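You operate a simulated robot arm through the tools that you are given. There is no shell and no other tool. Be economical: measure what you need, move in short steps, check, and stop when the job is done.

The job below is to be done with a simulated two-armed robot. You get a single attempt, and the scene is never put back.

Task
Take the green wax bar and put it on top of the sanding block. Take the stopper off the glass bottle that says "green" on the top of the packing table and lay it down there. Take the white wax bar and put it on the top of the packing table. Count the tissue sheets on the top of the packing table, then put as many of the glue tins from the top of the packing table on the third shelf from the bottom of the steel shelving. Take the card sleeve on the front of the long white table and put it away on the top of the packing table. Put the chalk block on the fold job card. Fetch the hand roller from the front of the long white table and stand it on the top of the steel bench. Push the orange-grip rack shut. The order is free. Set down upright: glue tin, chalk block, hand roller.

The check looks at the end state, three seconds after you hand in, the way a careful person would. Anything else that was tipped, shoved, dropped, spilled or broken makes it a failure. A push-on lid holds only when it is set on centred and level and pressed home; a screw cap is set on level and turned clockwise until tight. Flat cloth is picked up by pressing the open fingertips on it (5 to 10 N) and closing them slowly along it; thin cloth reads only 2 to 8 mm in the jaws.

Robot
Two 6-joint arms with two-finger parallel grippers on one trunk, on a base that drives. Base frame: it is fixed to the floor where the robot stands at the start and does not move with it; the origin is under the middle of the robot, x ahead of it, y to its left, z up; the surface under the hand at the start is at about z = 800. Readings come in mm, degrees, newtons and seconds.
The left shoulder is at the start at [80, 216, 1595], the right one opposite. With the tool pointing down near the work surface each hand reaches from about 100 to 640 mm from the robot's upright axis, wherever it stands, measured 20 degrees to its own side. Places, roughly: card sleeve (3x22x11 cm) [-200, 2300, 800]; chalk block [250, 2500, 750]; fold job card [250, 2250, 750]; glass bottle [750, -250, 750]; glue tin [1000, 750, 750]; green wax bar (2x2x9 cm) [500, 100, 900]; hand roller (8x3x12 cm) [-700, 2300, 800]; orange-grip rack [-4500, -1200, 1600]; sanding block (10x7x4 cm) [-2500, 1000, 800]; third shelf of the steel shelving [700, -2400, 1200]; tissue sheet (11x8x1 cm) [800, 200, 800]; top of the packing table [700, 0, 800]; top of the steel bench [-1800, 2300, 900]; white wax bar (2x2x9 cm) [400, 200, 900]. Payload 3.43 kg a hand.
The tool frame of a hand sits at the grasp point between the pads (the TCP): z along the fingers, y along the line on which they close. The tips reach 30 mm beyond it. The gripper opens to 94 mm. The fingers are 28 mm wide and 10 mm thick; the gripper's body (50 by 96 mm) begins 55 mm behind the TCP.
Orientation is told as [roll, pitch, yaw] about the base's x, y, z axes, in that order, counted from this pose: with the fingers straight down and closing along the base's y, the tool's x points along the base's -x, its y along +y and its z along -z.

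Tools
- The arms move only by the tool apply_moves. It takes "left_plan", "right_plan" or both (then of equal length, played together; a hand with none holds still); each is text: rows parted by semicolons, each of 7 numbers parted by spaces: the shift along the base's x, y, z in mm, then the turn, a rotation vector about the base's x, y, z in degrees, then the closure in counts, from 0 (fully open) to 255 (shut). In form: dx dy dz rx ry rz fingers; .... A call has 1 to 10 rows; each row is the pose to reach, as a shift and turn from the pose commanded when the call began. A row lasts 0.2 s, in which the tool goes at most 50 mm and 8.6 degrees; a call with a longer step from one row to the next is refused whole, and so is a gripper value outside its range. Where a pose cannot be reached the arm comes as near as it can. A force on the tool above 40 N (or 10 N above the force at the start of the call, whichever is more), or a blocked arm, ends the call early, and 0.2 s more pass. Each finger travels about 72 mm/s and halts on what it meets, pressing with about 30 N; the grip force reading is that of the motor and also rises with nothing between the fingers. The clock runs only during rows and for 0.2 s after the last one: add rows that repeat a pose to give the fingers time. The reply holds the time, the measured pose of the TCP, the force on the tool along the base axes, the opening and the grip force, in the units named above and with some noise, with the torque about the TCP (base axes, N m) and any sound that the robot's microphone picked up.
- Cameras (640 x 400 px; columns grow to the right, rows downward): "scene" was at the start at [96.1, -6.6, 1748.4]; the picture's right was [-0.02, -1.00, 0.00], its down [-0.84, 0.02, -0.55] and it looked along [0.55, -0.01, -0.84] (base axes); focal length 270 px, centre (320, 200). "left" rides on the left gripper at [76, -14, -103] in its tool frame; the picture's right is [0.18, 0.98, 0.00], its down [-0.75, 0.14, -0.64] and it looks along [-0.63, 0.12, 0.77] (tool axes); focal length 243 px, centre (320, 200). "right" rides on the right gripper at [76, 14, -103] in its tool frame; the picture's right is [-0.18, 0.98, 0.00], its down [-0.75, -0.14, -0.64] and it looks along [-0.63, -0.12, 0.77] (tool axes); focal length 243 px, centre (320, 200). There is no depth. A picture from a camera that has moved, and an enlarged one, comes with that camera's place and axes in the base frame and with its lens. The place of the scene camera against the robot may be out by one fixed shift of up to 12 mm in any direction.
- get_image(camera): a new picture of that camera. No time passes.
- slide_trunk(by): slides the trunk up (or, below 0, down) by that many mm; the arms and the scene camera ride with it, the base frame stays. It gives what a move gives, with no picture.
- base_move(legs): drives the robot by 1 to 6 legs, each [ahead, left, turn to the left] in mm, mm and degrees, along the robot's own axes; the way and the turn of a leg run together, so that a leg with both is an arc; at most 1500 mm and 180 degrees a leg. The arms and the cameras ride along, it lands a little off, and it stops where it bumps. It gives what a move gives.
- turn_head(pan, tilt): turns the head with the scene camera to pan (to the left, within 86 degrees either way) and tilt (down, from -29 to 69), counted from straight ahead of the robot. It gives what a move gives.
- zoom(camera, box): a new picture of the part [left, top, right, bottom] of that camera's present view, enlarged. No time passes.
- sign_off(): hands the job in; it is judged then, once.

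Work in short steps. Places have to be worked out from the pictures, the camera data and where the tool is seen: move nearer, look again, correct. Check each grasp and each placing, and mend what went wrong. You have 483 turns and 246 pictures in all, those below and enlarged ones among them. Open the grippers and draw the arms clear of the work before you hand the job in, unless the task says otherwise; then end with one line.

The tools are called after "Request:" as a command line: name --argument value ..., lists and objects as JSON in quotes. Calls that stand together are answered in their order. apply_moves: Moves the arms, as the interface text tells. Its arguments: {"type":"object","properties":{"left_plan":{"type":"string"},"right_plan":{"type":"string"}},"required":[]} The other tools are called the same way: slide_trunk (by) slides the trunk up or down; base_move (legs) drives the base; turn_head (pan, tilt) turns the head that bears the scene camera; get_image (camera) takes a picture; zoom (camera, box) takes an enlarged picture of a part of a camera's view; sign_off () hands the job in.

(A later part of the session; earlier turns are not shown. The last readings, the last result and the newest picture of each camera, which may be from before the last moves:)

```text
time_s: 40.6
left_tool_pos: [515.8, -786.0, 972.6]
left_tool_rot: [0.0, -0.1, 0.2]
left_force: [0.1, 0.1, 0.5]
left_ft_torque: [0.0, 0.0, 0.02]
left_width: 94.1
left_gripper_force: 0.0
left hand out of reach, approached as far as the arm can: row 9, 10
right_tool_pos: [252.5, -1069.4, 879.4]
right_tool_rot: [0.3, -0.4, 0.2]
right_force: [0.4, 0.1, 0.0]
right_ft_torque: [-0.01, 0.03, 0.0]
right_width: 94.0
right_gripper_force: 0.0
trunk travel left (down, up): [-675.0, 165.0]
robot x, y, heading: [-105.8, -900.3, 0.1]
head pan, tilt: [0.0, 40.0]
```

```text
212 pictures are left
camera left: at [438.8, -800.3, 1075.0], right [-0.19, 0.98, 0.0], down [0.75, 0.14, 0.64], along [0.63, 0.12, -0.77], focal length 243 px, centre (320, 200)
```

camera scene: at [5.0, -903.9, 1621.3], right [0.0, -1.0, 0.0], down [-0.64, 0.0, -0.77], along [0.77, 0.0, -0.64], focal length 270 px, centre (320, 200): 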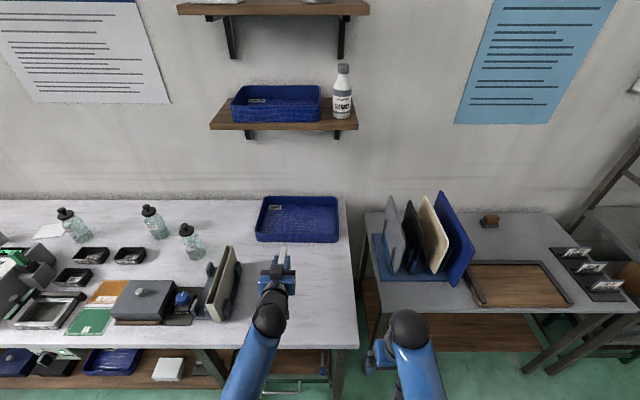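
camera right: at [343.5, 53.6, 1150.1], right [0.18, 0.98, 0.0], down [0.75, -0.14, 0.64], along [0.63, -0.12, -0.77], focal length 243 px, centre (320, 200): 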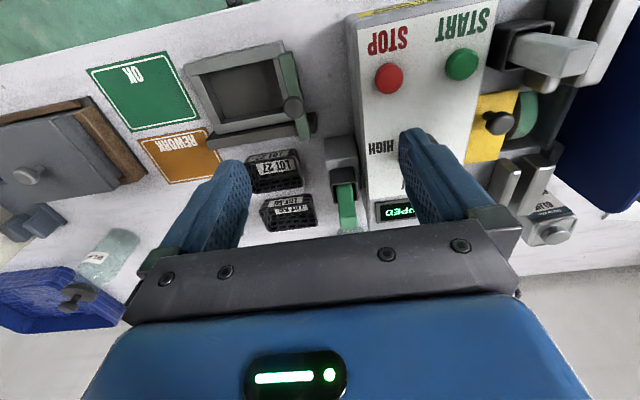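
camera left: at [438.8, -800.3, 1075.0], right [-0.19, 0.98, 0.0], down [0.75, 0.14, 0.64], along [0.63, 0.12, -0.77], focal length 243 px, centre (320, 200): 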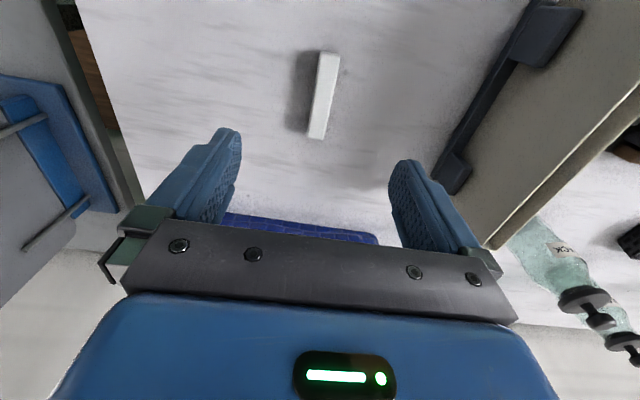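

White bar done. I raise the trunk fully for clearance, back off, and drive to stand before the GREEN bottle (y≈120).

Request:
slide_trunk --by 150

Request:
base_move --legs '[[-250, 0, 0], [0, 1040, 0]]'

Request:
get_image --camera "scene"

```text
time_s: 42.4
left_tool_pos: [515.0, -784.9, 1123.0]
left_tool_rot: [0.0, -0.3, 0.1]
left_force: [0.5, 0.2, -0.5]
left_ft_torque: [0.05, 0.03, 0.0]
left_width: 94.1
left_gripper_force: 0.1
right_tool_pos: [252.6, -1068.8, 1028.8]
right_tool_rot: [0.2, -0.6, 0.2]
right_force: [0.4, 0.5, 0.4]
right_ft_torque: [0.03, 0.0, -0.02]
right_width: 94.0
right_gripper_force: 0.1
trunk travel left (down, up): [-825.0, 15.0]
robot x, y, heading: [-104.5, -899.7, 0.3]
head pan, tilt: [0.0, 40.0]
```

```text
time_s: 49.2
left_tool_pos: [285.9, 238.3, 1124.4]
left_tool_rot: [0.0, -0.4, -2.0]
left_force: [-0.1, 0.0, 0.1]
left_ft_torque: [0.01, 0.0, 0.02]
left_width: 94.1
left_gripper_force: 0.1
right_tool_pos: [12.7, -33.9, 1028.8]
right_tool_rot: [0.2, -0.5, -2.0]
right_force: [0.2, -0.5, -0.5]
right_ft_torque: [0.01, -0.02, -0.01]
right_width: 94.2
right_gripper_force: 0.1
trunk travel left (down, up): [-825.0, 15.0]
robot x, y, heading: [-335.0, 153.8, -1.7]
head pan, tilt: [0.0, 40.0]
```

```text
211 pictures are left
camera scene: at [-228.3, 139.6, 1771.2], right [-0.03, -1.0, 0.0], down [-0.64, 0.02, -0.77], along [0.77, -0.03, -0.64], focal length 270 px, centre (320, 200)
```

scene: 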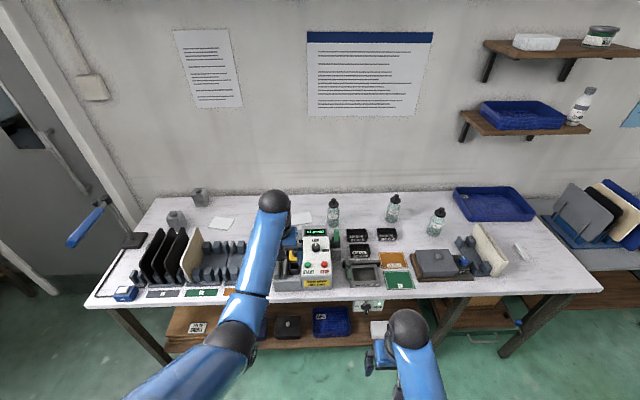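

I correct the heading, drive ahead to x≈50, and spread the left hand away.

Request:
apply_moves --left_plan "-30 20 -10 0 0 0 0; -60 40 -20 0 0 0 0; -90 60 -40 0 0 0 0; -120 80 -60 0 0 0 0; -140 100 -80 0 0 0 0"

Request:
base_move --legs '[[0, 0, 1.8], [385, 0, 0]]'

Request:
get_image --camera "scene"

Request:
get_image --camera "right"

```text
time_s: 50.4
left_tool_pos: [147.9, 343.1, 1041.8]
left_tool_rot: [0.0, -0.5, -2.0]
left_force: [0.2, 0.9, 0.1]
left_ft_torque: [0.02, 0.0, 0.0]
left_width: 94.0
left_gripper_force: 0.0
left hand out of reach, approached as far as the arm can: row 1, 2, 3, 4, 5
right_tool_pos: [12.4, -33.9, 1030.2]
right_tool_rot: [0.0, -0.5, -1.9]
right_force: [-0.4, -0.2, -0.2]
right_ft_torque: [-0.01, -0.02, 0.02]
right_width: 94.1
right_gripper_force: 0.1
trunk travel left (down, up): [-825.0, 15.0]
robot x, y, heading: [-342.1, 154.4, -1.8]
head pan, tilt: [0.0, 40.0]
```

```text
time_s: 53.2
left_tool_pos: [528.7, 358.2, 1041.5]
left_tool_rot: [0.0, -0.6, 0.3]
left_force: [-0.7, 0.5, -0.8]
left_ft_torque: [0.01, -0.04, -0.02]
left_width: 94.0
left_gripper_force: 0.1
right_tool_pos: [406.9, -19.9, 1031.2]
right_tool_rot: [0.2, -0.6, 0.1]
right_force: [-0.1, -0.4, -0.5]
right_ft_torque: [0.02, -0.01, -0.02]
right_width: 94.2
right_gripper_force: 0.0
trunk travel left (down, up): [-825.0, 15.0]
robot x, y, heading: [51.1, 154.2, 0.1]
head pan, tilt: [0.0, 40.0]
```

```text
210 pictures are left
camera scene: at [157.4, 145.3, 1771.6], right [0.0, -1.0, 0.0], down [-0.64, 0.0, -0.77], along [0.77, 0.0, -0.64], focal length 270 px, centre (320, 200)
```

scene: 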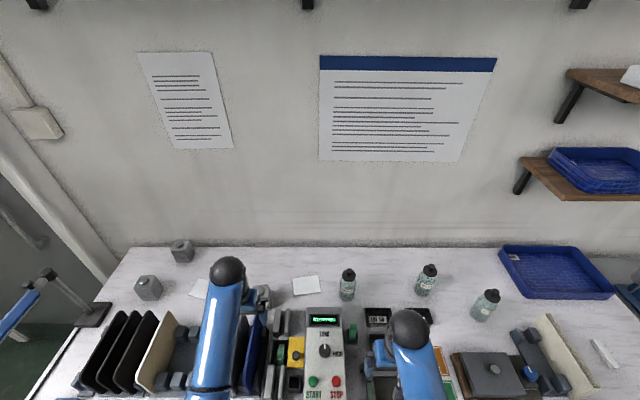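

```text
209 pictures are left
camera right: at [329.5, -6.6, 1132.2], right [0.18, 0.98, 0.0], down [0.75, -0.14, 0.65], along [0.64, -0.11, -0.76], focal length 243 px, centre (320, 200)
```

right: 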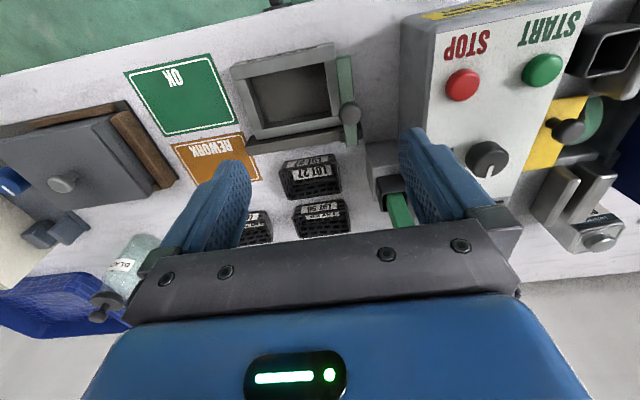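

I bring the right hand over toward the GREEN bottle for a close look at its stopper.

Request:
apply_moves --right_plan "40 10 15 0 0 0 0; 80 20 30 0 0 0 0; 120 30 40 0 0 0 0; 160 40 45 0 0 0 0; 200 50 45 0 0 0 0; 230 60 45 0 0 0 0"

Request:
get_image --camera "right"

```text
time_s: 54.6
left_tool_pos: [530.6, 359.2, 1039.8]
left_tool_rot: [0.0, -0.3, 0.2]
left_force: [0.8, -0.3, 0.0]
left_ft_torque: [0.0, -0.01, 0.0]
left_width: 93.9
left_gripper_force: 0.1
right_tool_pos: [638.5, 40.4, 1070.5]
right_tool_rot: [0.3, -0.3, 0.1]
right_force: [0.0, 0.4, 1.0]
right_ft_torque: [-0.04, 0.04, -0.01]
right_width: 94.0
right_gripper_force: 0.1
right hand out of reach, approached as far as the arm can: row 1, 2, 3, 4
trunk travel left (down, up): [-825.0, 15.0]
robot x, y, heading: [46.8, 152.4, 0.1]
head pan, tilt: [0.0, 40.0]
```

```text
208 pictures are left
camera right: at [562.2, 53.9, 1173.7], right [0.18, 0.98, 0.0], down [0.75, -0.14, 0.65], along [0.64, -0.11, -0.76], focal length 243 px, centre (320, 200)
```

right: 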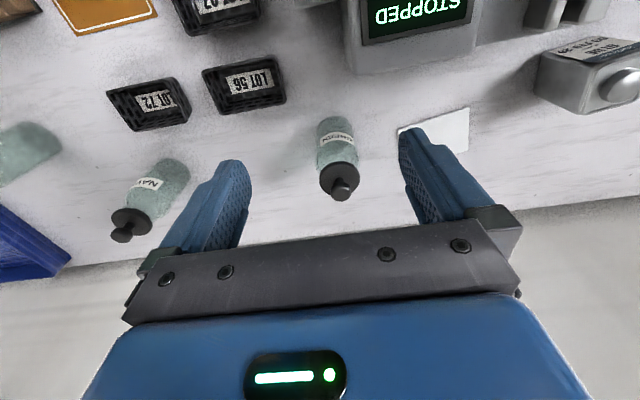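

Stopper knob is near (740, 50), top ≈ z 950. I zoom for its shape.

Request:
zoom --camera "right" --box '[280, 100, 400, 220]'

```text
3.33 times, centred on (340, 160) of right
camera zoom: at [562.2, 53.9, 1173.7], right [0.18, 0.98, 0.0], down [0.75, -0.14, 0.65], along [0.64, -0.11, -0.76], focal length 809 px, centre (253, 333)
```

zoom: 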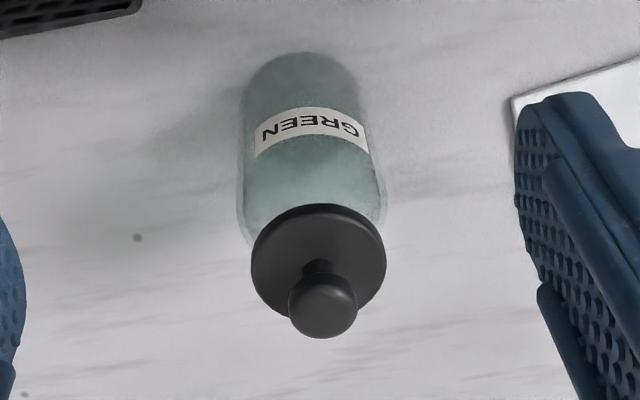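

Knob ≈23 mm wide at (745, 48, 945), disc at z≈920. I nudge the base 15 mm ahead and bring the right hand above the knob.

Request:
base_move --legs '[[15, 0, 0]]'

Request:
apply_moves --right_plan "30 2 0 0 0 0 100; 60 4 -10 0 0 0 100; 90 7 -30 0 0 0 120; 90 7 -55 0 0 0 130; 90 7 -55 0 0 0 130"

Request:
get_image --camera "right"

```text
time_s: 55.4
left_tool_pos: [541.3, 359.2, 1041.8]
left_tool_rot: [0.0, -0.4, 0.2]
left_force: [0.0, 0.2, 0.6]
left_ft_torque: [0.02, -0.01, 0.0]
left_width: 94.3
left_gripper_force: 0.1
right_tool_pos: [650.7, 40.2, 1073.0]
right_tool_rot: [0.2, -0.6, 0.1]
right_force: [-0.2, -0.2, -0.4]
right_ft_torque: [0.01, -0.02, -0.01]
right_width: 94.2
right_gripper_force: 0.1
trunk travel left (down, up): [-825.0, 15.0]
robot x, y, heading: [67.5, 148.5, 0.0]
head pan, tilt: [0.0, 40.0]
```

```text
time_s: 56.6
left_tool_pos: [545.8, 359.5, 1039.6]
left_tool_rot: [0.0, -0.3, 0.1]
left_force: [-0.7, -0.3, 0.3]
left_ft_torque: [-0.03, -0.02, -0.03]
left_width: 94.1
left_gripper_force: 0.0
right_tool_pos: [744.3, 47.6, 1014.5]
right_tool_rot: [0.2, -0.6, 0.1]
right_force: [-0.5, -0.2, 0.2]
right_ft_torque: [-0.05, 0.0, -0.01]
right_width: 46.5
right_gripper_force: 0.0
trunk travel left (down, up): [-825.0, 15.0]
robot x, y, heading: [63.9, 151.1, 0.1]
head pan, tilt: [0.0, 40.0]
```

```text
206 pictures are left
camera right: at [667.2, 60.8, 1118.4], right [0.18, 0.98, 0.0], down [0.75, -0.14, 0.65], along [0.64, -0.11, -0.76], focal length 243 px, centre (320, 200)
```

right: 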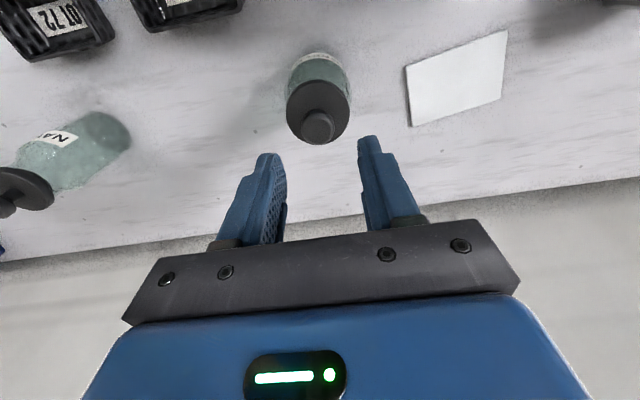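

Knob confirmed at (743, 46, 945). I descend to TCP z≈958 and close on it.

Request:
apply_moves --right_plan "-1 -1 -25 0 0 0 130; -1 -1 -50 0 0 0 130; -1 -1 -57 0 0 0 130; -1 -1 -57 0 0 0 180; -1 -1 -57 0 0 0 230; -1 -1 -57 0 0 0 230"

Request:
get_image --camera "right"

```text
time_s: 58.0
left_tool_pos: [544.5, 361.1, 1040.4]
left_tool_rot: [0.0, -0.4, 0.2]
left_force: [-0.2, 0.2, -0.7]
left_ft_torque: [0.01, 0.01, -0.02]
left_width: 94.1
left_gripper_force: 0.0
right_tool_pos: [737.4, 46.0, 963.3]
right_tool_rot: [0.2, -0.6, 0.1]
right_force: [1.3, 1.7, 6.7]
right_ft_torque: [0.08, 0.0, 0.0]
right_width: 22.0
right_gripper_force: 29.6
right hand out of reach, approached as far as the arm can: row 3, 4, 5, 6
trunk travel left (down, up): [-825.0, 15.0]
robot x, y, heading: [65.6, 151.9, 0.1]
head pan, tilt: [0.0, 40.0]
heard: snap
```

```text
205 pictures are left
camera right: at [659.6, 59.6, 1065.8], right [0.18, 0.98, 0.0], down [0.75, -0.14, 0.65], along [0.64, -0.11, -0.76], focal length 243 px, centre (320, 200)
```

right: 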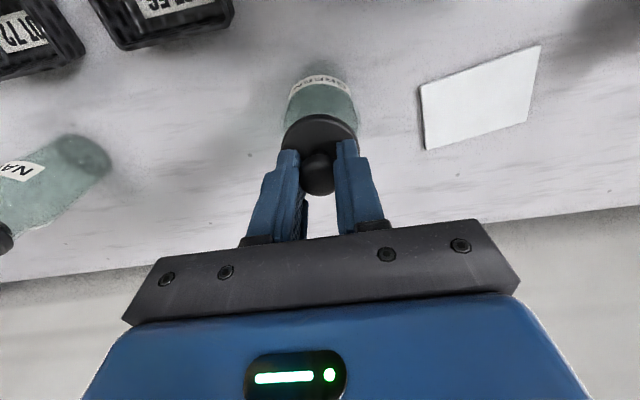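

Knob gripped (22 mm) and a snap was heard, perhaps the stopper moving. I lift 15 mm and check whether the bottle stays.

Request:
apply_moves --right_plan "0 0 5 0 0 0 230; 0 0 10 0 0 0 230; 0 0 15 0 0 0 230"

Request:
get_image --camera "right"

Request:
zoom --camera "scene" --box '[280, 230, 440, 330]'

```text
time_s: 58.8
left_tool_pos: [545.0, 358.9, 1040.8]
left_tool_rot: [0.0, -0.4, 0.2]
left_force: [-0.2, -1.1, -0.7]
left_ft_torque: [-0.02, 0.01, 0.0]
left_width: 93.8
left_gripper_force: 0.1
right_tool_pos: [741.7, 46.7, 974.5]
right_tool_rot: [0.1, -0.3, 0.1]
right_force: [-0.3, 0.6, -0.1]
right_ft_torque: [0.02, 0.03, 0.01]
right_width: 23.7
right_gripper_force: 0.3
right hand out of reach, approached as far as the arm can: row 2, 3
trunk travel left (down, up): [-825.0, 15.0]
robot x, y, heading: [66.1, 145.3, 0.1]
head pan, tilt: [0.0, 40.0]
```

```text
204 pictures are left
camera right: at [665.0, 59.8, 1077.1], right [0.18, 0.98, 0.0], down [0.75, -0.14, 0.65], along [0.64, -0.12, -0.76], focal length 243 px, centre (320, 200)
```

right: 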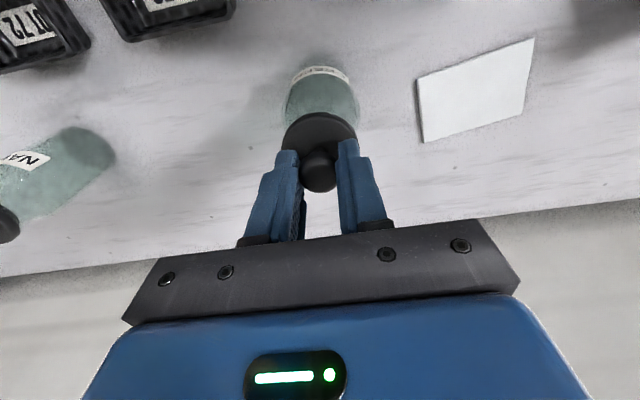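

```text
4.00 times, centred on (360, 280) of scene
camera zoom: at [176.2, 145.4, 1771.2], right [0.0, -1.0, 0.0], down [-0.64, 0.0, -0.77], along [0.77, 0.0, -0.64], focal length 1080 px, centre (160, -120)
```

zoom: 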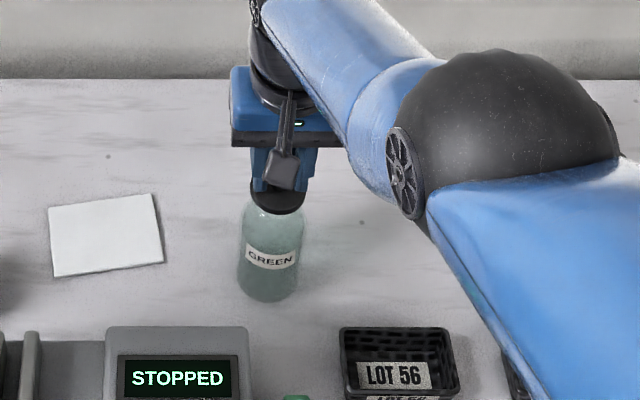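

The grip reading fell to 0.3 N, so I hold a moment and re-read.

Request:
apply_moves --right_plan "0 0 0 0 0 0 235; 0 0 0 0 0 0 235"

Request:
zoom --camera "right" --box '[220, 50, 420, 250]'

```text
time_s: 59.4
left_tool_pos: [545.2, 359.4, 1040.5]
left_tool_rot: [-0.1, -0.4, 0.2]
left_force: [0.4, 0.5, -0.4]
left_ft_torque: [-0.01, 0.01, -0.04]
left_width: 94.1
left_gripper_force: 0.1
right_tool_pos: [741.6, 47.9, 974.7]
right_tool_rot: [0.1, -0.3, 0.2]
right_force: [0.3, -0.1, 0.3]
right_ft_torque: [0.01, 0.04, 0.0]
right_width: 21.9
right_gripper_force: 30.0
trunk travel left (down, up): [-825.0, 15.0]
robot x, y, heading: [65.0, 150.8, 0.3]
head pan, tilt: [0.0, 40.0]
```

```text
2.00 times, centred on (320, 150) of right
camera zoom: at [665.4, 59.9, 1077.0], right [0.18, 0.98, 0.0], down [0.75, -0.14, 0.65], along [0.64, -0.11, -0.76], focal length 485 px, centre (320, 300)
```

zoom: 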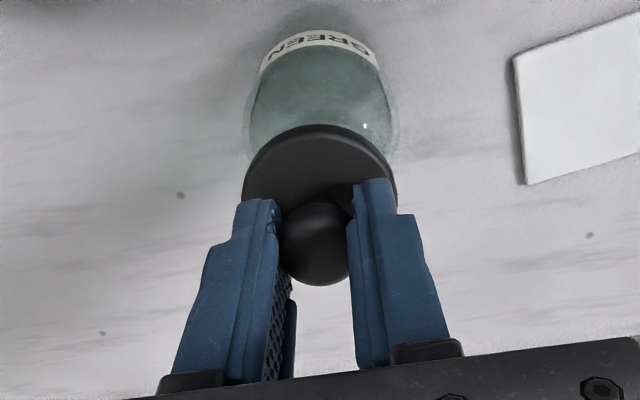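

It is gripped again at 22 mm. I keep lifting slowly and look again.

Request:
apply_moves --right_plan "0 0 10 0 0 0 240; 0 0 20 0 0 0 240; 0 0 30 0 0 0 240; 0 0 40 0 0 0 240; 0 0 40 0 0 0 240"

Request:
get_image --camera "right"

Request:
zoom --camera "scene" --box '[280, 230, 440, 330]'

```text
time_s: 60.6
left_tool_pos: [545.3, 359.9, 1040.6]
left_tool_rot: [0.0, -0.4, 0.2]
left_force: [0.1, 0.4, 0.4]
left_ft_torque: [0.04, 0.02, 0.01]
left_width: 94.1
left_gripper_force: 0.0
right_tool_pos: [757.1, 48.6, 1005.1]
right_tool_rot: [0.1, -0.4, 0.1]
right_force: [-0.3, 0.8, 0.3]
right_ft_torque: [-0.01, -0.04, -0.02]
right_width: 21.8
right_gripper_force: 29.5
right hand out of reach, approached as far as the arm can: row 1, 2, 3, 4, 5
trunk travel left (down, up): [-825.0, 15.0]
robot x, y, heading: [66.2, 149.5, 0.1]
head pan, tilt: [0.0, 40.0]
```

```text
201 pictures are left
camera right: at [680.6, 61.8, 1107.9], right [0.18, 0.98, 0.0], down [0.75, -0.14, 0.65], along [0.64, -0.11, -0.76], focal length 243 px, centre (320, 200)
```

right: 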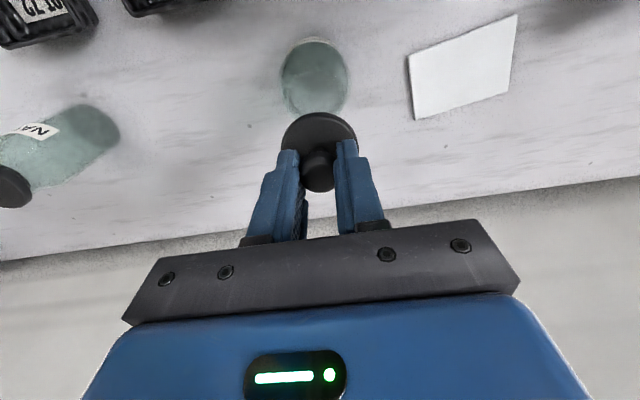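

```text
4.00 times, centred on (360, 280) of scene
camera zoom: at [176.7, 145.5, 1771.2], right [0.0, -1.0, 0.0], down [-0.64, 0.0, -0.77], along [0.77, 0.0, -0.64], focal length 1080 px, centre (160, -120)
```

zoom: 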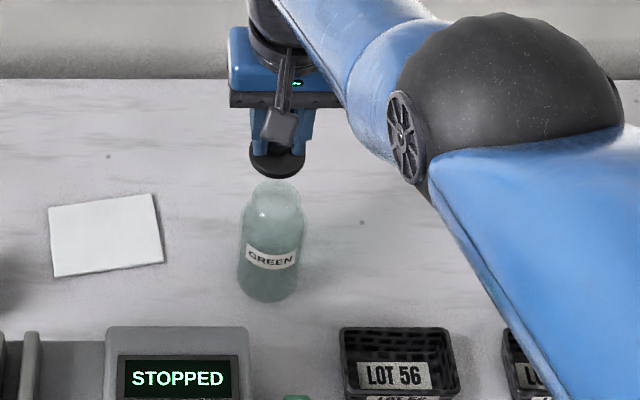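

Stopper is off and the bottle stands. I move it to a free spot near (685, 118), and check what is under the left hand before lowering the trunk.

Request:
apply_moves --right_plan "-10 25 5 0 0 0 240; -25 50 5 0 0 0 240; -45 70 5 0 0 0 240; -60 72 5 0 0 0 240; -60 72 5 0 0 0 240"

Request:
get_image --camera "left"

Request:
get_image --camera "right"

```text
time_s: 61.8
left_tool_pos: [544.4, 359.8, 1040.5]
left_tool_rot: [-0.1, -0.4, 0.2]
left_force: [0.6, 0.1, -0.4]
left_ft_torque: [0.0, 0.03, -0.02]
left_width: 94.1
left_gripper_force: 0.0
right_tool_pos: [730.9, 130.0, 995.3]
right_tool_rot: [0.0, -0.4, 0.1]
right_force: [0.8, 0.1, -0.9]
right_ft_torque: [0.01, 0.01, -0.04]
right_width: 21.8
right_gripper_force: 30.0
right hand out of reach, approached as far as the arm can: row 1, 2, 3, 4, 5
trunk travel left (down, up): [-825.0, 15.0]
robot x, y, heading: [65.6, 150.3, 0.6]
head pan, tilt: [0.0, 40.0]
```

```text
199 pictures are left
camera left: at [468.7, 345.4, 1142.1], right [-0.19, 0.98, 0.0], down [0.75, 0.14, 0.65], along [0.64, 0.12, -0.76], focal length 243 px, centre (320, 200)
```

left: 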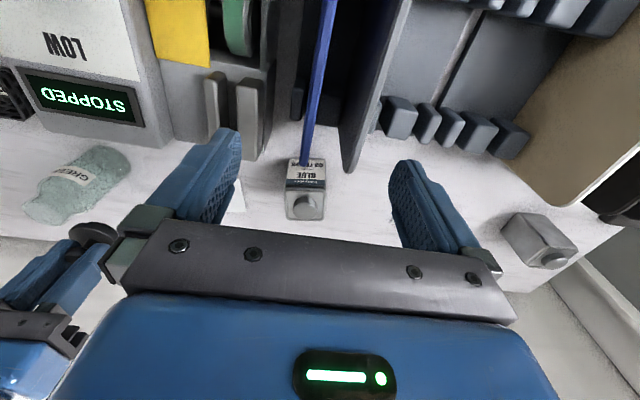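

```text
198 pictures are left
camera right: at [654.7, 143.4, 1097.9], right [0.18, 0.98, 0.0], down [0.75, -0.14, 0.65], along [0.64, -0.12, -0.76], focal length 243 px, centre (320, 200)
```

right: 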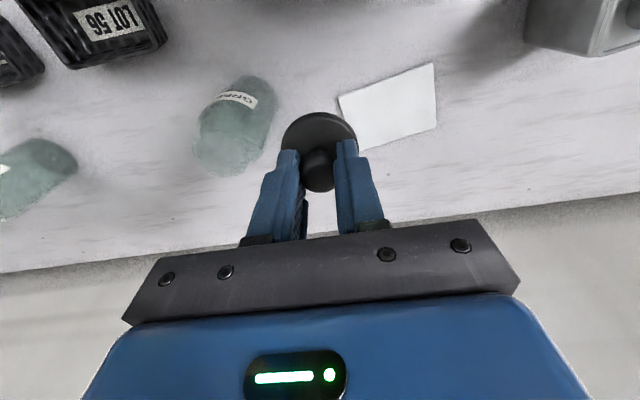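

The hand sits at (731, 130, 995). I command a lower reachable pose at (685, 116, 935).

Request:
apply_moves --right_plan "-23 -7 -20 0 0 0 240; -46 -14 -40 0 0 0 240; -46 -14 -60 0 0 0 240; -46 -14 -60 0 0 0 240"

Request:
get_image --camera "right"

```text
time_s: 62.8
left_tool_pos: [546.0, 359.4, 1040.8]
left_tool_rot: [0.0, -0.5, 0.2]
left_force: [0.4, 0.5, -1.4]
left_ft_torque: [0.0, 0.01, 0.01]
left_width: 93.8
left_gripper_force: 0.0
right_tool_pos: [695.5, 123.3, 929.4]
right_tool_rot: [0.0, -0.5, 0.2]
right_force: [0.1, -0.6, -0.3]
right_ft_torque: [-0.03, 0.0, 0.0]
right_width: 21.9
right_gripper_force: 29.5
right hand out of reach, approached as far as the arm can: row 1, 2, 3, 4
trunk travel left (down, up): [-825.0, 15.0]
robot x, y, heading: [64.7, 147.6, 0.3]
head pan, tilt: [0.0, 40.0]
```

```text
197 pictures are left
camera right: at [618.9, 135.6, 1031.2], right [0.18, 0.98, 0.0], down [0.75, -0.14, 0.65], along [0.64, -0.11, -0.76], focal length 243 px, centre (320, 200)
```

right: 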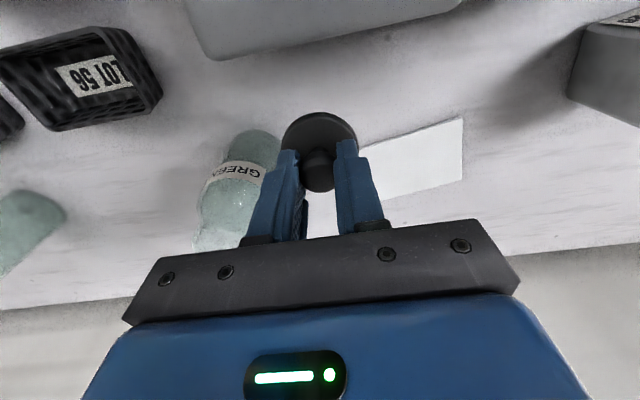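

The right hand is at its outer reach, so the trunk must come down a little. First I raise the left hand forward and up, clear of the boards.

Request:
apply_moves --left_plan "35 10 18 0 0 0 0; 70 20 36 0 0 0 0; 105 30 54 0 0 0 0; 140 40 72 0 0 0 0; 140 40 72 0 0 0 0"

Request:
slide_trunk --by -50

Request:
get_image --camera "right"

```text
time_s: 64.0
left_tool_pos: [684.1, 401.9, 1112.0]
left_tool_rot: [0.0, -0.3, 0.2]
left_force: [0.9, -0.5, -0.8]
left_ft_torque: [-0.01, 0.0, 0.02]
left_width: 94.2
left_gripper_force: 0.0
left hand out of reach, approached as far as the arm can: row 1, 2, 3
right_tool_pos: [695.3, 122.8, 929.0]
right_tool_rot: [0.1, -0.5, 0.0]
right_force: [-0.4, -0.3, -0.5]
right_ft_torque: [0.05, 0.01, -0.04]
right_width: 21.9
right_gripper_force: 29.6
trunk travel left (down, up): [-825.0, 15.0]
robot x, y, heading: [64.8, 149.9, 0.1]
head pan, tilt: [0.0, 40.0]
```

```text
time_s: 64.9
left_tool_pos: [682.8, 401.1, 1064.5]
left_tool_rot: [0.0, -0.4, 0.3]
left_force: [-0.4, -0.1, 0.7]
left_ft_torque: [0.02, -0.04, -0.01]
left_width: 94.3
left_gripper_force: 0.1
right_tool_pos: [695.4, 122.1, 878.6]
right_tool_rot: [0.1, -0.4, 0.1]
right_force: [0.1, 0.2, -0.3]
right_ft_torque: [0.0, 0.05, -0.01]
right_width: 21.6
right_gripper_force: 30.3
trunk travel left (down, up): [-775.0, 65.0]
robot x, y, heading: [70.2, 151.8, 0.5]
head pan, tilt: [0.0, 40.0]
```

```text
196 pictures are left
camera right: at [618.8, 135.6, 981.7], right [0.18, 0.98, 0.0], down [0.75, -0.14, 0.65], along [0.64, -0.11, -0.76], focal length 243 px, centre (320, 200)
```

right: 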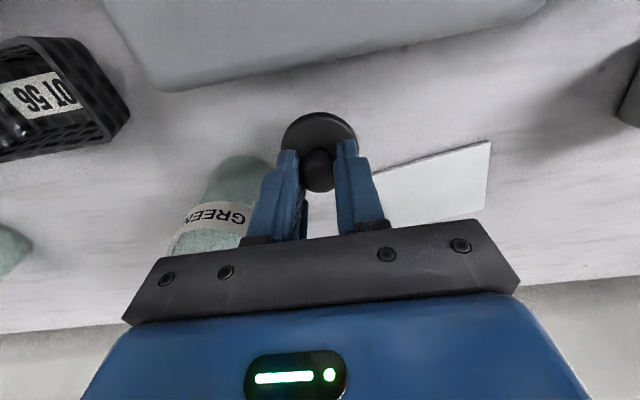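

I lower in small steps until the stopper touches.

Request:
apply_moves --right_plan "-3 0 -6 0 0 0 240; -5 0 -12 0 0 0 240; -7 0 -18 0 0 0 240; -9 0 -24 0 0 0 240; -9 0 -24 0 0 0 240"

Request:
get_image --camera "right"

```text
time_s: 66.1
left_tool_pos: [682.7, 401.6, 1062.8]
left_tool_rot: [0.0, -0.4, 0.1]
left_force: [0.2, 0.0, -0.1]
left_ft_torque: [-0.01, -0.01, 0.0]
left_width: 93.8
left_gripper_force: 0.1
right_tool_pos: [683.3, 122.6, 857.2]
right_tool_rot: [0.0, -0.4, 0.1]
right_force: [-0.3, 0.2, -0.2]
right_ft_torque: [0.01, -0.02, -0.01]
right_width: 22.0
right_gripper_force: 30.1
trunk travel left (down, up): [-775.0, 65.0]
robot x, y, heading: [65.8, 151.5, 0.2]
head pan, tilt: [0.0, 40.0]
```

```text
195 pictures are left
camera right: at [607.3, 135.8, 959.1], right [0.18, 0.98, 0.0], down [0.75, -0.14, 0.65], along [0.64, -0.11, -0.76], focal length 243 px, centre (320, 200)
```

right: 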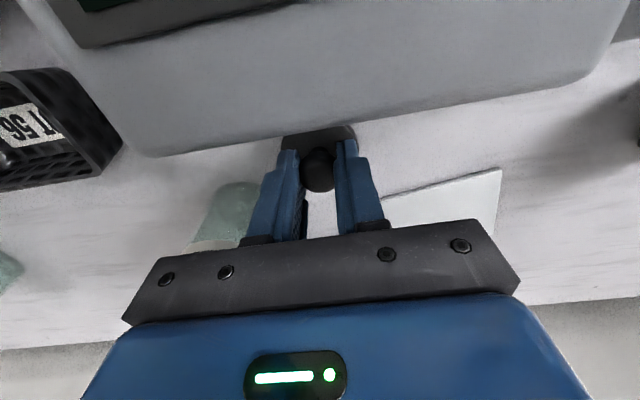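

The hand camera is nearing the controller's top, so I shift forward 18 mm, then lower with the trunk.

Request:
apply_moves --right_plan "8 2 0 0 0 0 240; 18 2 0 0 0 0 240; 18 2 0 0 0 0 240"

Request:
slide_trunk --by -12

```text
time_s: 66.9
left_tool_pos: [683.2, 402.2, 1062.0]
left_tool_rot: [0.0, -0.4, 0.2]
left_force: [-0.3, 0.4, 0.2]
left_ft_torque: [-0.01, -0.01, -0.01]
left_width: 93.8
left_gripper_force: 0.1
right_tool_pos: [690.6, 121.0, 865.4]
right_tool_rot: [0.1, -0.4, 0.1]
right_force: [0.1, -0.4, 0.2]
right_ft_torque: [0.0, -0.02, 0.02]
right_width: 21.8
right_gripper_force: 29.7
right hand out of reach, approached as far as the arm can: row 1, 2, 3
trunk travel left (down, up): [-775.0, 65.0]
robot x, y, heading: [63.5, 152.1, 0.2]
head pan, tilt: [0.0, 40.0]
```

```text
time_s: 67.5
left_tool_pos: [683.9, 402.9, 1050.3]
left_tool_rot: [0.0, -0.3, 0.2]
left_force: [0.2, 0.5, -0.6]
left_ft_torque: [0.02, -0.02, 0.0]
left_width: 94.1
left_gripper_force: 0.1
right_tool_pos: [691.1, 120.9, 852.7]
right_tool_rot: [0.1, -0.4, 0.2]
right_force: [0.0, -0.5, -0.7]
right_ft_torque: [0.01, 0.01, 0.01]
right_width: 21.8
right_gripper_force: 30.4
trunk travel left (down, up): [-763.0, 77.0]
robot x, y, heading: [63.7, 149.0, 0.2]
head pan, tilt: [0.0, 40.0]
```

Continue down in small trunk/hand steps, now via the hand 4 mm at a time.

Request:
apply_moves --right_plan "0 0 -3 0 0 0 240; 0 0 -6 0 0 0 240; 0 0 -9 0 0 0 240; 0 0 -9 0 0 0 240"

Request:
zoom --camera "scene" --box '[280, 230, 440, 350]'

```text
time_s: 68.5
left_tool_pos: [682.3, 402.3, 1050.5]
left_tool_rot: [0.0, -0.5, 0.2]
left_force: [1.6, 0.3, -0.9]
left_ft_torque: [0.01, 0.01, 0.02]
left_width: 94.3
left_gripper_force: 0.1
right_tool_pos: [687.0, 120.3, 849.1]
right_tool_rot: [0.2, -0.6, 0.1]
right_force: [2.4, -1.3, 11.7]
right_ft_torque: [-0.05, -0.08, 0.04]
right_width: 21.6
right_gripper_force: 29.7
right hand out of reach, approached as far as the arm can: row 2, 3, 4
trunk travel left (down, up): [-763.0, 77.0]
robot x, y, heading: [67.3, 150.9, 0.2]
head pan, tilt: [0.0, 40.0]
```

```text
3.33 times, centred on (360, 290) of scene
camera zoom: at [175.4, 145.4, 1709.5], right [0.0, -1.0, 0.0], down [-0.64, 0.0, -0.77], along [0.77, 0.0, -0.64], focal length 900 px, centre (187, -100)
```

zoom: 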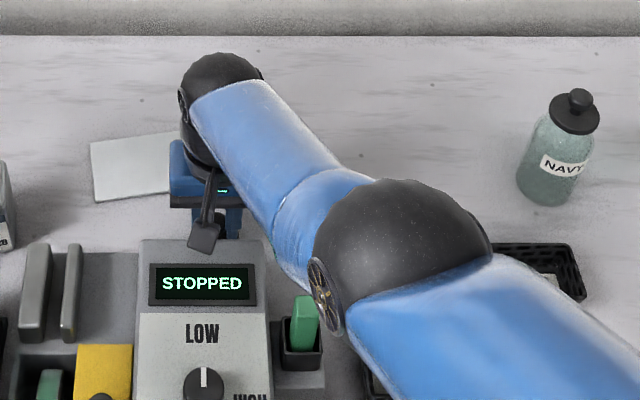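

Force 11.7 N straight through the TCP: the stopper touches the table. I open partly and lift.

Request:
apply_moves --right_plan "0 0 2 0 0 0 215; 0 0 2 0 0 0 180; 0 0 2 0 0 0 150; 0 0 2 0 0 0 140; 2 0 30 0 0 0 140; 4 0 70 0 0 0 140; 4 0 100 0 0 0 140"

Request:
get_image --camera "right"

```text
time_s: 70.1
left_tool_pos: [682.7, 401.0, 1050.0]
left_tool_rot: [0.0, -0.3, 0.2]
left_force: [-0.6, 0.3, 0.4]
left_ft_torque: [-0.03, 0.03, 0.02]
left_width: 94.1
left_gripper_force: 0.0
right_tool_pos: [687.8, 119.5, 949.2]
right_tool_rot: [0.2, -0.2, 0.1]
right_force: [-0.6, -0.3, 0.9]
right_ft_torque: [0.05, 0.04, 0.0]
right_width: 42.4
right_gripper_force: 0.0
trunk travel left (down, up): [-763.0, 77.0]
robot x, y, heading: [68.5, 152.9, 0.4]
head pan, tilt: [0.0, 40.0]
```

```text
193 pictures are left
camera right: at [611.2, 132.9, 1051.8], right [0.18, 0.98, 0.0], down [0.75, -0.14, 0.65], along [0.64, -0.12, -0.76], focal length 243 px, centre (320, 200)
```

right: 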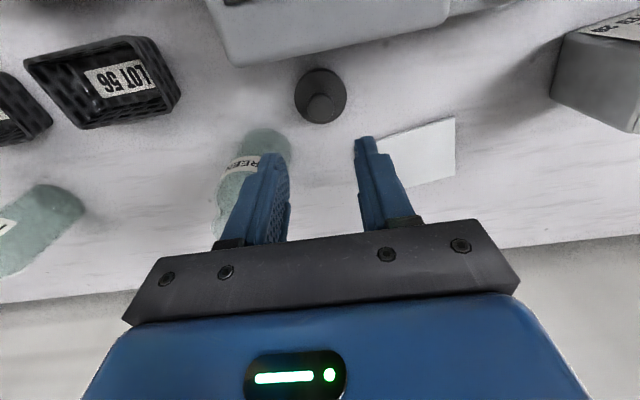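

Stopper rests on the table. I withdraw the right hand and look with the left at the nearest tin.

Request:
apply_moves --right_plan "0 -30 35 0 0 0 140; -10 -65 50 0 0 0 100; -20 -105 60 0 0 0 50; -30 -145 60 0 0 0 0; -40 -180 60 0 0 0 0"

Request:
get_image --camera "left"

Request:
get_image --camera "scene"

```text
time_s: 71.3
left_tool_pos: [682.3, 399.2, 1052.1]
left_tool_rot: [0.1, -0.4, 0.2]
left_force: [0.1, -0.2, 1.5]
left_ft_torque: [-0.01, 0.0, -0.01]
left_width: 93.9
left_gripper_force: 0.1
right_tool_pos: [651.6, -62.8, 1010.2]
right_tool_rot: [0.3, -0.5, 0.2]
right_force: [0.2, -0.5, 0.1]
right_ft_torque: [-0.01, 0.0, 0.0]
right_width: 93.9
right_gripper_force: 0.0
trunk travel left (down, up): [-763.0, 77.0]
robot x, y, heading: [61.6, 151.8, 0.4]
head pan, tilt: [0.0, 40.0]
```

```text
192 pictures are left
camera left: at [605.3, 385.7, 1152.9], right [-0.19, 0.98, 0.0], down [0.75, 0.14, 0.65], along [0.64, 0.12, -0.76], focal length 243 px, centre (320, 200)
```

left: 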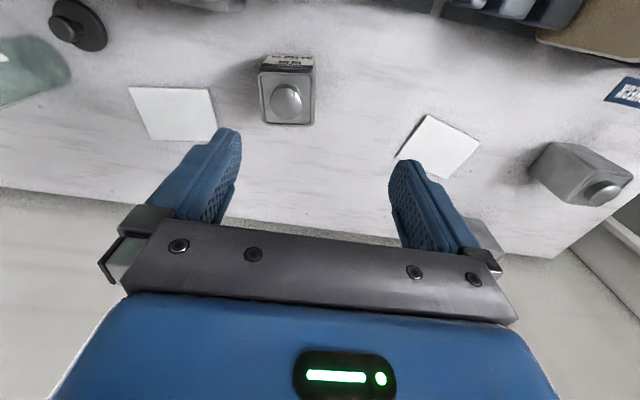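

```text
191 pictures are left
camera scene: at [175.9, 143.6, 1709.3], right [0.0, -1.0, 0.0], down [-0.64, 0.0, -0.77], along [0.77, 0.0, -0.64], focal length 270 px, centre (320, 200)
```

scene: 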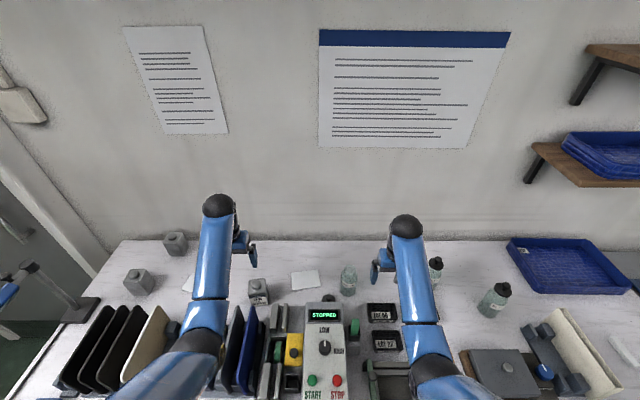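

Tin near (704, 367), ~58 mm square, yaw ≈ +8°, body top ≈ 861. I align the left hand above it and look again.

Request:
apply_moves --left_plan "8 -12 -30 0 0 4 0; 16 -24 -60 0 0 8 0; 22 -33 -90 0 0 8 0; 22 -33 -100 0 0 8 0; 22 -33 -100 0 0 8 0"

Request:
get_image --camera "left"

```text
time_s: 72.5
left_tool_pos: [702.6, 368.7, 949.2]
left_tool_rot: [0.0, -0.4, 8.1]
left_force: [-0.7, -0.6, 0.7]
left_ft_torque: [0.02, 0.0, 0.03]
left_width: 93.9
left_gripper_force: 0.1
right_tool_pos: [651.5, -61.5, 1010.5]
right_tool_rot: [0.1, -0.3, 0.1]
right_force: [0.0, -0.8, -0.3]
right_ft_torque: [-0.03, -0.03, 0.01]
right_width: 94.4
right_gripper_force: 0.1
trunk travel left (down, up): [-763.0, 77.0]
robot x, y, heading: [67.0, 151.2, 0.4]
head pan, tilt: [0.0, 40.0]
```

```text
190 pictures are left
camera left: at [630.4, 343.4, 1050.2], right [-0.32, 0.95, 0.0], down [0.72, 0.25, 0.65], along [0.61, 0.21, -0.76], focal length 243 px, centre (320, 200)
```

left: 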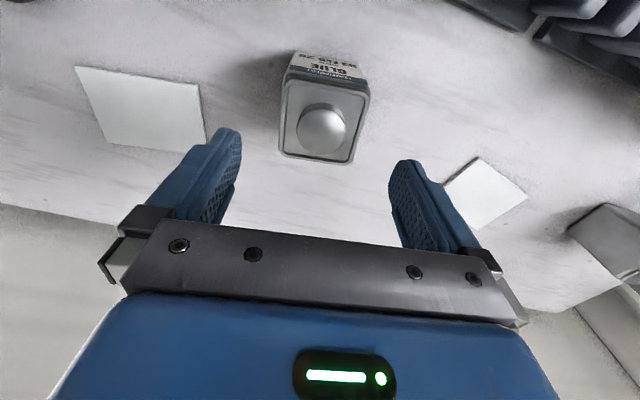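

The tin is well centred (704, 371, yaw ≈ 9°). I descend to z≈838 and grip it.

Request:
apply_moves --left_plan "1 1 -40 0 0 0 0; 1 2 -80 0 0 1 0; 1 2 -110 0 0 1 0; 1 2 -110 0 0 1 80; 1 2 -110 0 0 1 140; 1 2 -110 0 0 1 150; 1 2 -110 0 0 1 150"

```text
time_s: 74.1
left_tool_pos: [704.6, 369.1, 842.7]
left_tool_rot: [0.1, -0.9, 9.1]
left_force: [9.2, -0.6, 26.4]
left_ft_torque: [-0.05, -0.16, -0.02]
left_width: 64.0
left_gripper_force: 29.8
right_tool_pos: [650.4, -62.4, 1010.7]
right_tool_rot: [0.2, -0.4, 0.1]
right_force: [0.0, -0.2, -0.3]
right_ft_torque: [0.0, 0.0, 0.02]
right_width: 94.0
right_gripper_force: 0.0
trunk travel left (down, up): [-763.0, 77.0]
robot x, y, heading: [66.0, 150.6, -0.0]
head pan, tilt: [0.0, 40.0]
```

Gripped at 64 mm; the palm touched the cap (26 N). I lift straight up gently.

Request:
apply_moves --left_plan "0 0 5 0 0 0 150; 0 0 10 0 0 0 150; 0 0 30 0 0 0 150; 0 0 60 0 0 0 150; 0 0 100 0 0 0 150; 0 0 140 0 0 0 150; 0 0 170 0 0 0 150"

Request:
get_image --camera "left"

```text
time_s: 75.7
left_tool_pos: [701.5, 369.0, 1011.7]
left_tool_rot: [0.1, -0.4, 9.2]
left_force: [0.2, 0.1, -2.2]
left_ft_torque: [-0.01, 0.0, -0.01]
left_width: 64.3
left_gripper_force: 30.5
right_tool_pos: [651.1, -61.1, 1010.4]
right_tool_rot: [0.1, -0.4, 0.1]
right_force: [0.3, 0.3, -0.4]
right_ft_torque: [0.0, 0.03, 0.01]
right_width: 94.0
right_gripper_force: 0.1
trunk travel left (down, up): [-763.0, 77.0]
robot x, y, heading: [67.3, 151.7, -0.2]
head pan, tilt: [0.0, 40.0]
```

```text
189 pictures are left
camera left: at [628.4, 342.6, 1112.5], right [-0.34, 0.94, 0.0], down [0.72, 0.26, 0.65], along [0.61, 0.22, -0.76], focal length 243 px, centre (320, 200)
```

left: 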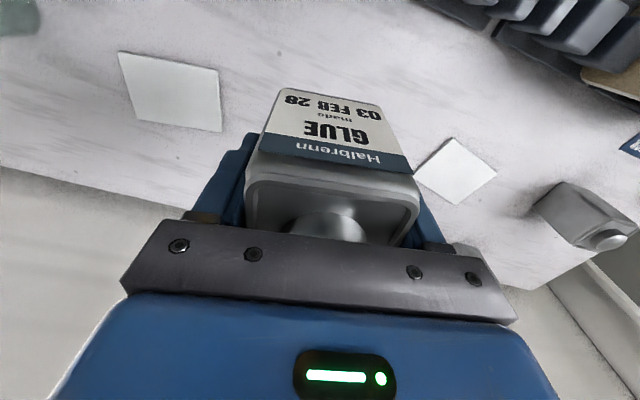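

Tin held upright. I raise the trunk, back off, and look left to plan for the second tin.

Request:
slide_trunk --by 62

Request:
base_move --legs '[[-380, 0, 0]]'

Request:
turn_head --pan 45 --tilt 30

Request:
get_image --camera "scene"

```text
time_s: 76.7
left_tool_pos: [703.2, 368.1, 1071.3]
left_tool_rot: [-0.1, -0.3, 9.2]
left_force: [0.3, 0.5, -2.9]
left_ft_torque: [-0.01, 0.02, 0.02]
left_width: 64.0
left_gripper_force: 30.2
right_tool_pos: [652.5, -59.9, 1072.2]
right_tool_rot: [0.1, -0.3, 0.1]
right_force: [-0.1, 0.4, 0.6]
right_ft_torque: [0.0, 0.0, 0.0]
right_width: 94.1
right_gripper_force: 0.0
trunk travel left (down, up): [-825.0, 15.0]
robot x, y, heading: [66.7, 149.3, 0.1]
head pan, tilt: [0.0, 40.0]
```

```text
time_s: 79.2
left_tool_pos: [319.5, 373.1, 1070.5]
left_tool_rot: [0.0, -0.2, 9.9]
left_force: [0.5, -1.0, -3.4]
left_ft_torque: [0.0, 0.01, 0.0]
left_width: 64.2
left_gripper_force: 29.6
right_tool_pos: [274.2, -56.5, 1071.2]
right_tool_rot: [0.2, -0.2, 0.7]
right_force: [-0.1, -0.9, -0.5]
right_ft_torque: [-0.01, 0.0, 0.0]
right_width: 94.0
right_gripper_force: 0.0
trunk travel left (down, up): [-825.0, 15.0]
robot x, y, heading: [-318.1, 147.1, 0.9]
head pan, tilt: [0.0, 40.0]
```

```text
time_s: 80.3
left_tool_pos: [317.2, 373.3, 1071.9]
left_tool_rot: [0.0, -0.4, 9.9]
left_force: [0.7, 0.8, -3.2]
left_ft_torque: [0.0, -0.04, -0.02]
left_width: 64.2
left_gripper_force: 29.7
right_tool_pos: [270.5, -57.9, 1071.8]
right_tool_rot: [0.1, -0.3, 0.7]
right_force: [0.2, 0.1, -0.3]
right_ft_torque: [0.0, 0.0, 0.02]
right_width: 93.9
right_gripper_force: 0.0
trunk travel left (down, up): [-825.0, 15.0]
robot x, y, heading: [-318.6, 143.6, 0.8]
head pan, tilt: [45.0, 30.0]
```

```text
188 pictures are left
camera scene: at [-228.6, 207.4, 1786.5], right [0.72, -0.7, 0.0], down [-0.35, -0.36, -0.87], along [0.6, 0.62, -0.5], focal length 270 px, centre (320, 200)
```

scene: 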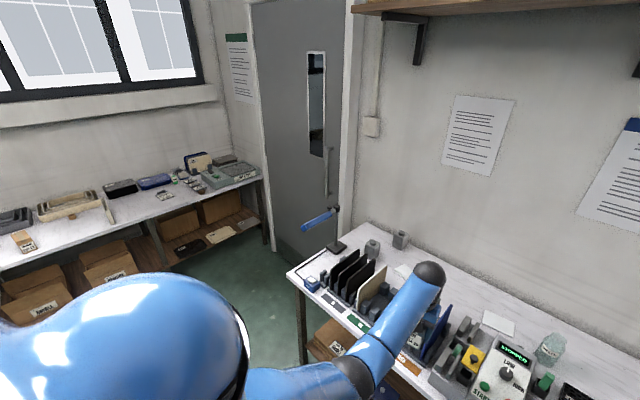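

The raised trimmer lever stands at the left end, so I will fetch both tins with the left hand one at a time via a staging spot at the right end. I drive right with the first tin.

Request:
base_move --legs '[[0, 0, -0.8], [0, -1060, 0], [180, 0, 0]]'

Request:
turn_head --pan 0 --tilt 50

Request:
get_image --camera "scene"

```text
time_s: 87.2
left_tool_pos: [499.3, -687.8, 1074.0]
left_tool_rot: [0.0, -0.5, 9.2]
left_force: [-0.9, -0.5, -3.2]
left_ft_torque: [0.0, -0.04, -0.03]
left_width: 64.2
left_gripper_force: 30.4
right_tool_pos: [450.3, -1118.2, 1073.3]
right_tool_rot: [0.1, -0.6, 0.3]
right_force: [0.2, 0.1, -0.6]
right_ft_torque: [-0.01, -0.04, -0.03]
right_width: 94.2
right_gripper_force: 0.0
trunk travel left (down, up): [-825.0, 15.0]
robot x, y, heading: [-132.5, -909.3, 0.5]
head pan, tilt: [45.0, 30.0]
```

```text
time_s: 88.3
left_tool_pos: [504.5, -689.0, 1072.1]
left_tool_rot: [0.0, -0.3, 9.2]
left_force: [0.5, 0.1, -3.2]
left_ft_torque: [0.01, -0.03, -0.01]
left_width: 64.1
left_gripper_force: 30.2
right_tool_pos: [454.2, -1118.8, 1072.3]
right_tool_rot: [0.1, -0.2, 0.3]
right_force: [0.0, -0.2, 1.3]
right_ft_torque: [0.03, 0.02, -0.01]
right_width: 93.8
right_gripper_force: 0.1
trunk travel left (down, up): [-825.0, 15.0]
robot x, y, heading: [-135.2, -906.0, 0.3]
head pan, tilt: [0.0, 50.0]
```

```text
187 pictures are left
camera scene: at [-28.5, -913.9, 1756.9], right [0.01, -1.0, 0.0], down [-0.77, -0.01, -0.64], along [0.64, 0.0, -0.77], focal length 270 px, centre (320, 200)
```

scene: 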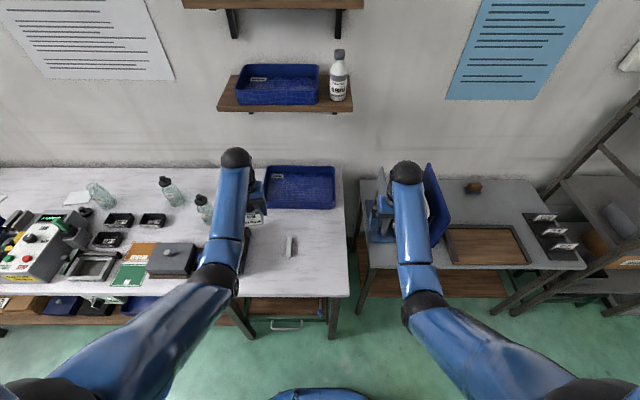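

I move the tin to (410, −730) and lower it near the surface.

Request:
apply_moves --left_plan "-25 -12 -35 0 0 -3 150; -50 -24 -70 0 0 -6 150; -75 -36 -105 0 0 -9 150; -92 -42 -140 0 0 -9 150; -92 -42 -175 0 0 -9 150; -92 -42 -205 0 0 -9 150; -92 -42 -215 0 0 -9 150; -92 -42 -215 0 0 -9 150"

Request:
zoom --camera "scene" --box '[180, 180, 380, 330]'

```text
time_s: 90.1
left_tool_pos: [415.5, -732.1, 856.8]
left_tool_rot: [0.0, -0.4, 0.3]
left_force: [-0.3, -1.1, -2.7]
left_ft_torque: [0.02, -0.02, 0.02]
left_width: 64.4
left_gripper_force: 30.3
right_tool_pos: [454.2, -1118.5, 1073.1]
right_tool_rot: [0.1, -0.4, 0.2]
right_force: [-0.3, -0.4, 0.2]
right_ft_torque: [-0.01, 0.02, -0.03]
right_width: 94.0
right_gripper_force: 0.2
trunk travel left (down, up): [-825.0, 15.0]
robot x, y, heading: [-134.4, -908.7, 0.0]
head pan, tilt: [0.0, 50.0]
```

```text
2.67 times, centred on (280, 255) of scene
camera zoom: at [-29.8, -913.9, 1757.0], right [0.01, -1.0, 0.0], down [-0.77, 0.0, -0.64], along [0.64, 0.0, -0.77], focal length 720 px, centre (427, 53)
```

zoom: 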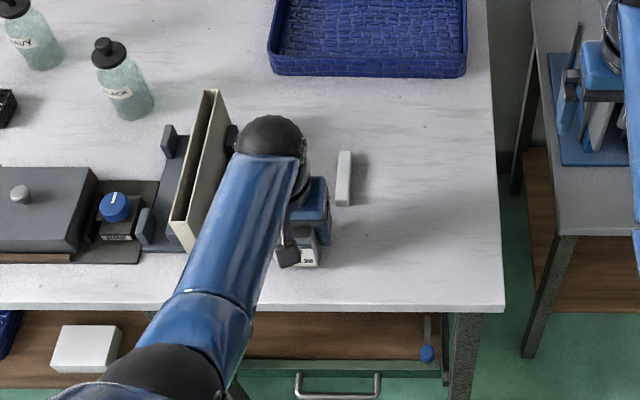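

I lower the last 15 mm in small steps, checking force.

Request:
apply_moves --left_plan "0 0 -4 0 0 0 150; 0 0 -8 0 0 0 150; 0 0 -11 0 0 0 150; 0 0 -13 0 0 0 150; 0 0 -13 0 0 0 150"

```text
time_s: 91.3
left_tool_pos: [411.5, -731.0, 843.9]
left_tool_rot: [0.0, -0.4, 0.2]
left_force: [0.6, 0.1, -0.7]
left_ft_torque: [-0.01, -0.11, 0.04]
left_width: 64.2
left_gripper_force: 30.1
right_tool_pos: [453.2, -1118.1, 1072.3]
right_tool_rot: [0.2, -0.5, 0.4]
right_force: [-1.1, -0.6, 0.8]
right_ft_torque: [0.0, -0.01, -0.01]
right_width: 93.7
right_gripper_force: 0.1
trunk travel left (down, up): [-825.0, 15.0]
robot x, y, heading: [-130.1, -910.0, 0.2]
head pan, tilt: [0.0, 50.0]
```

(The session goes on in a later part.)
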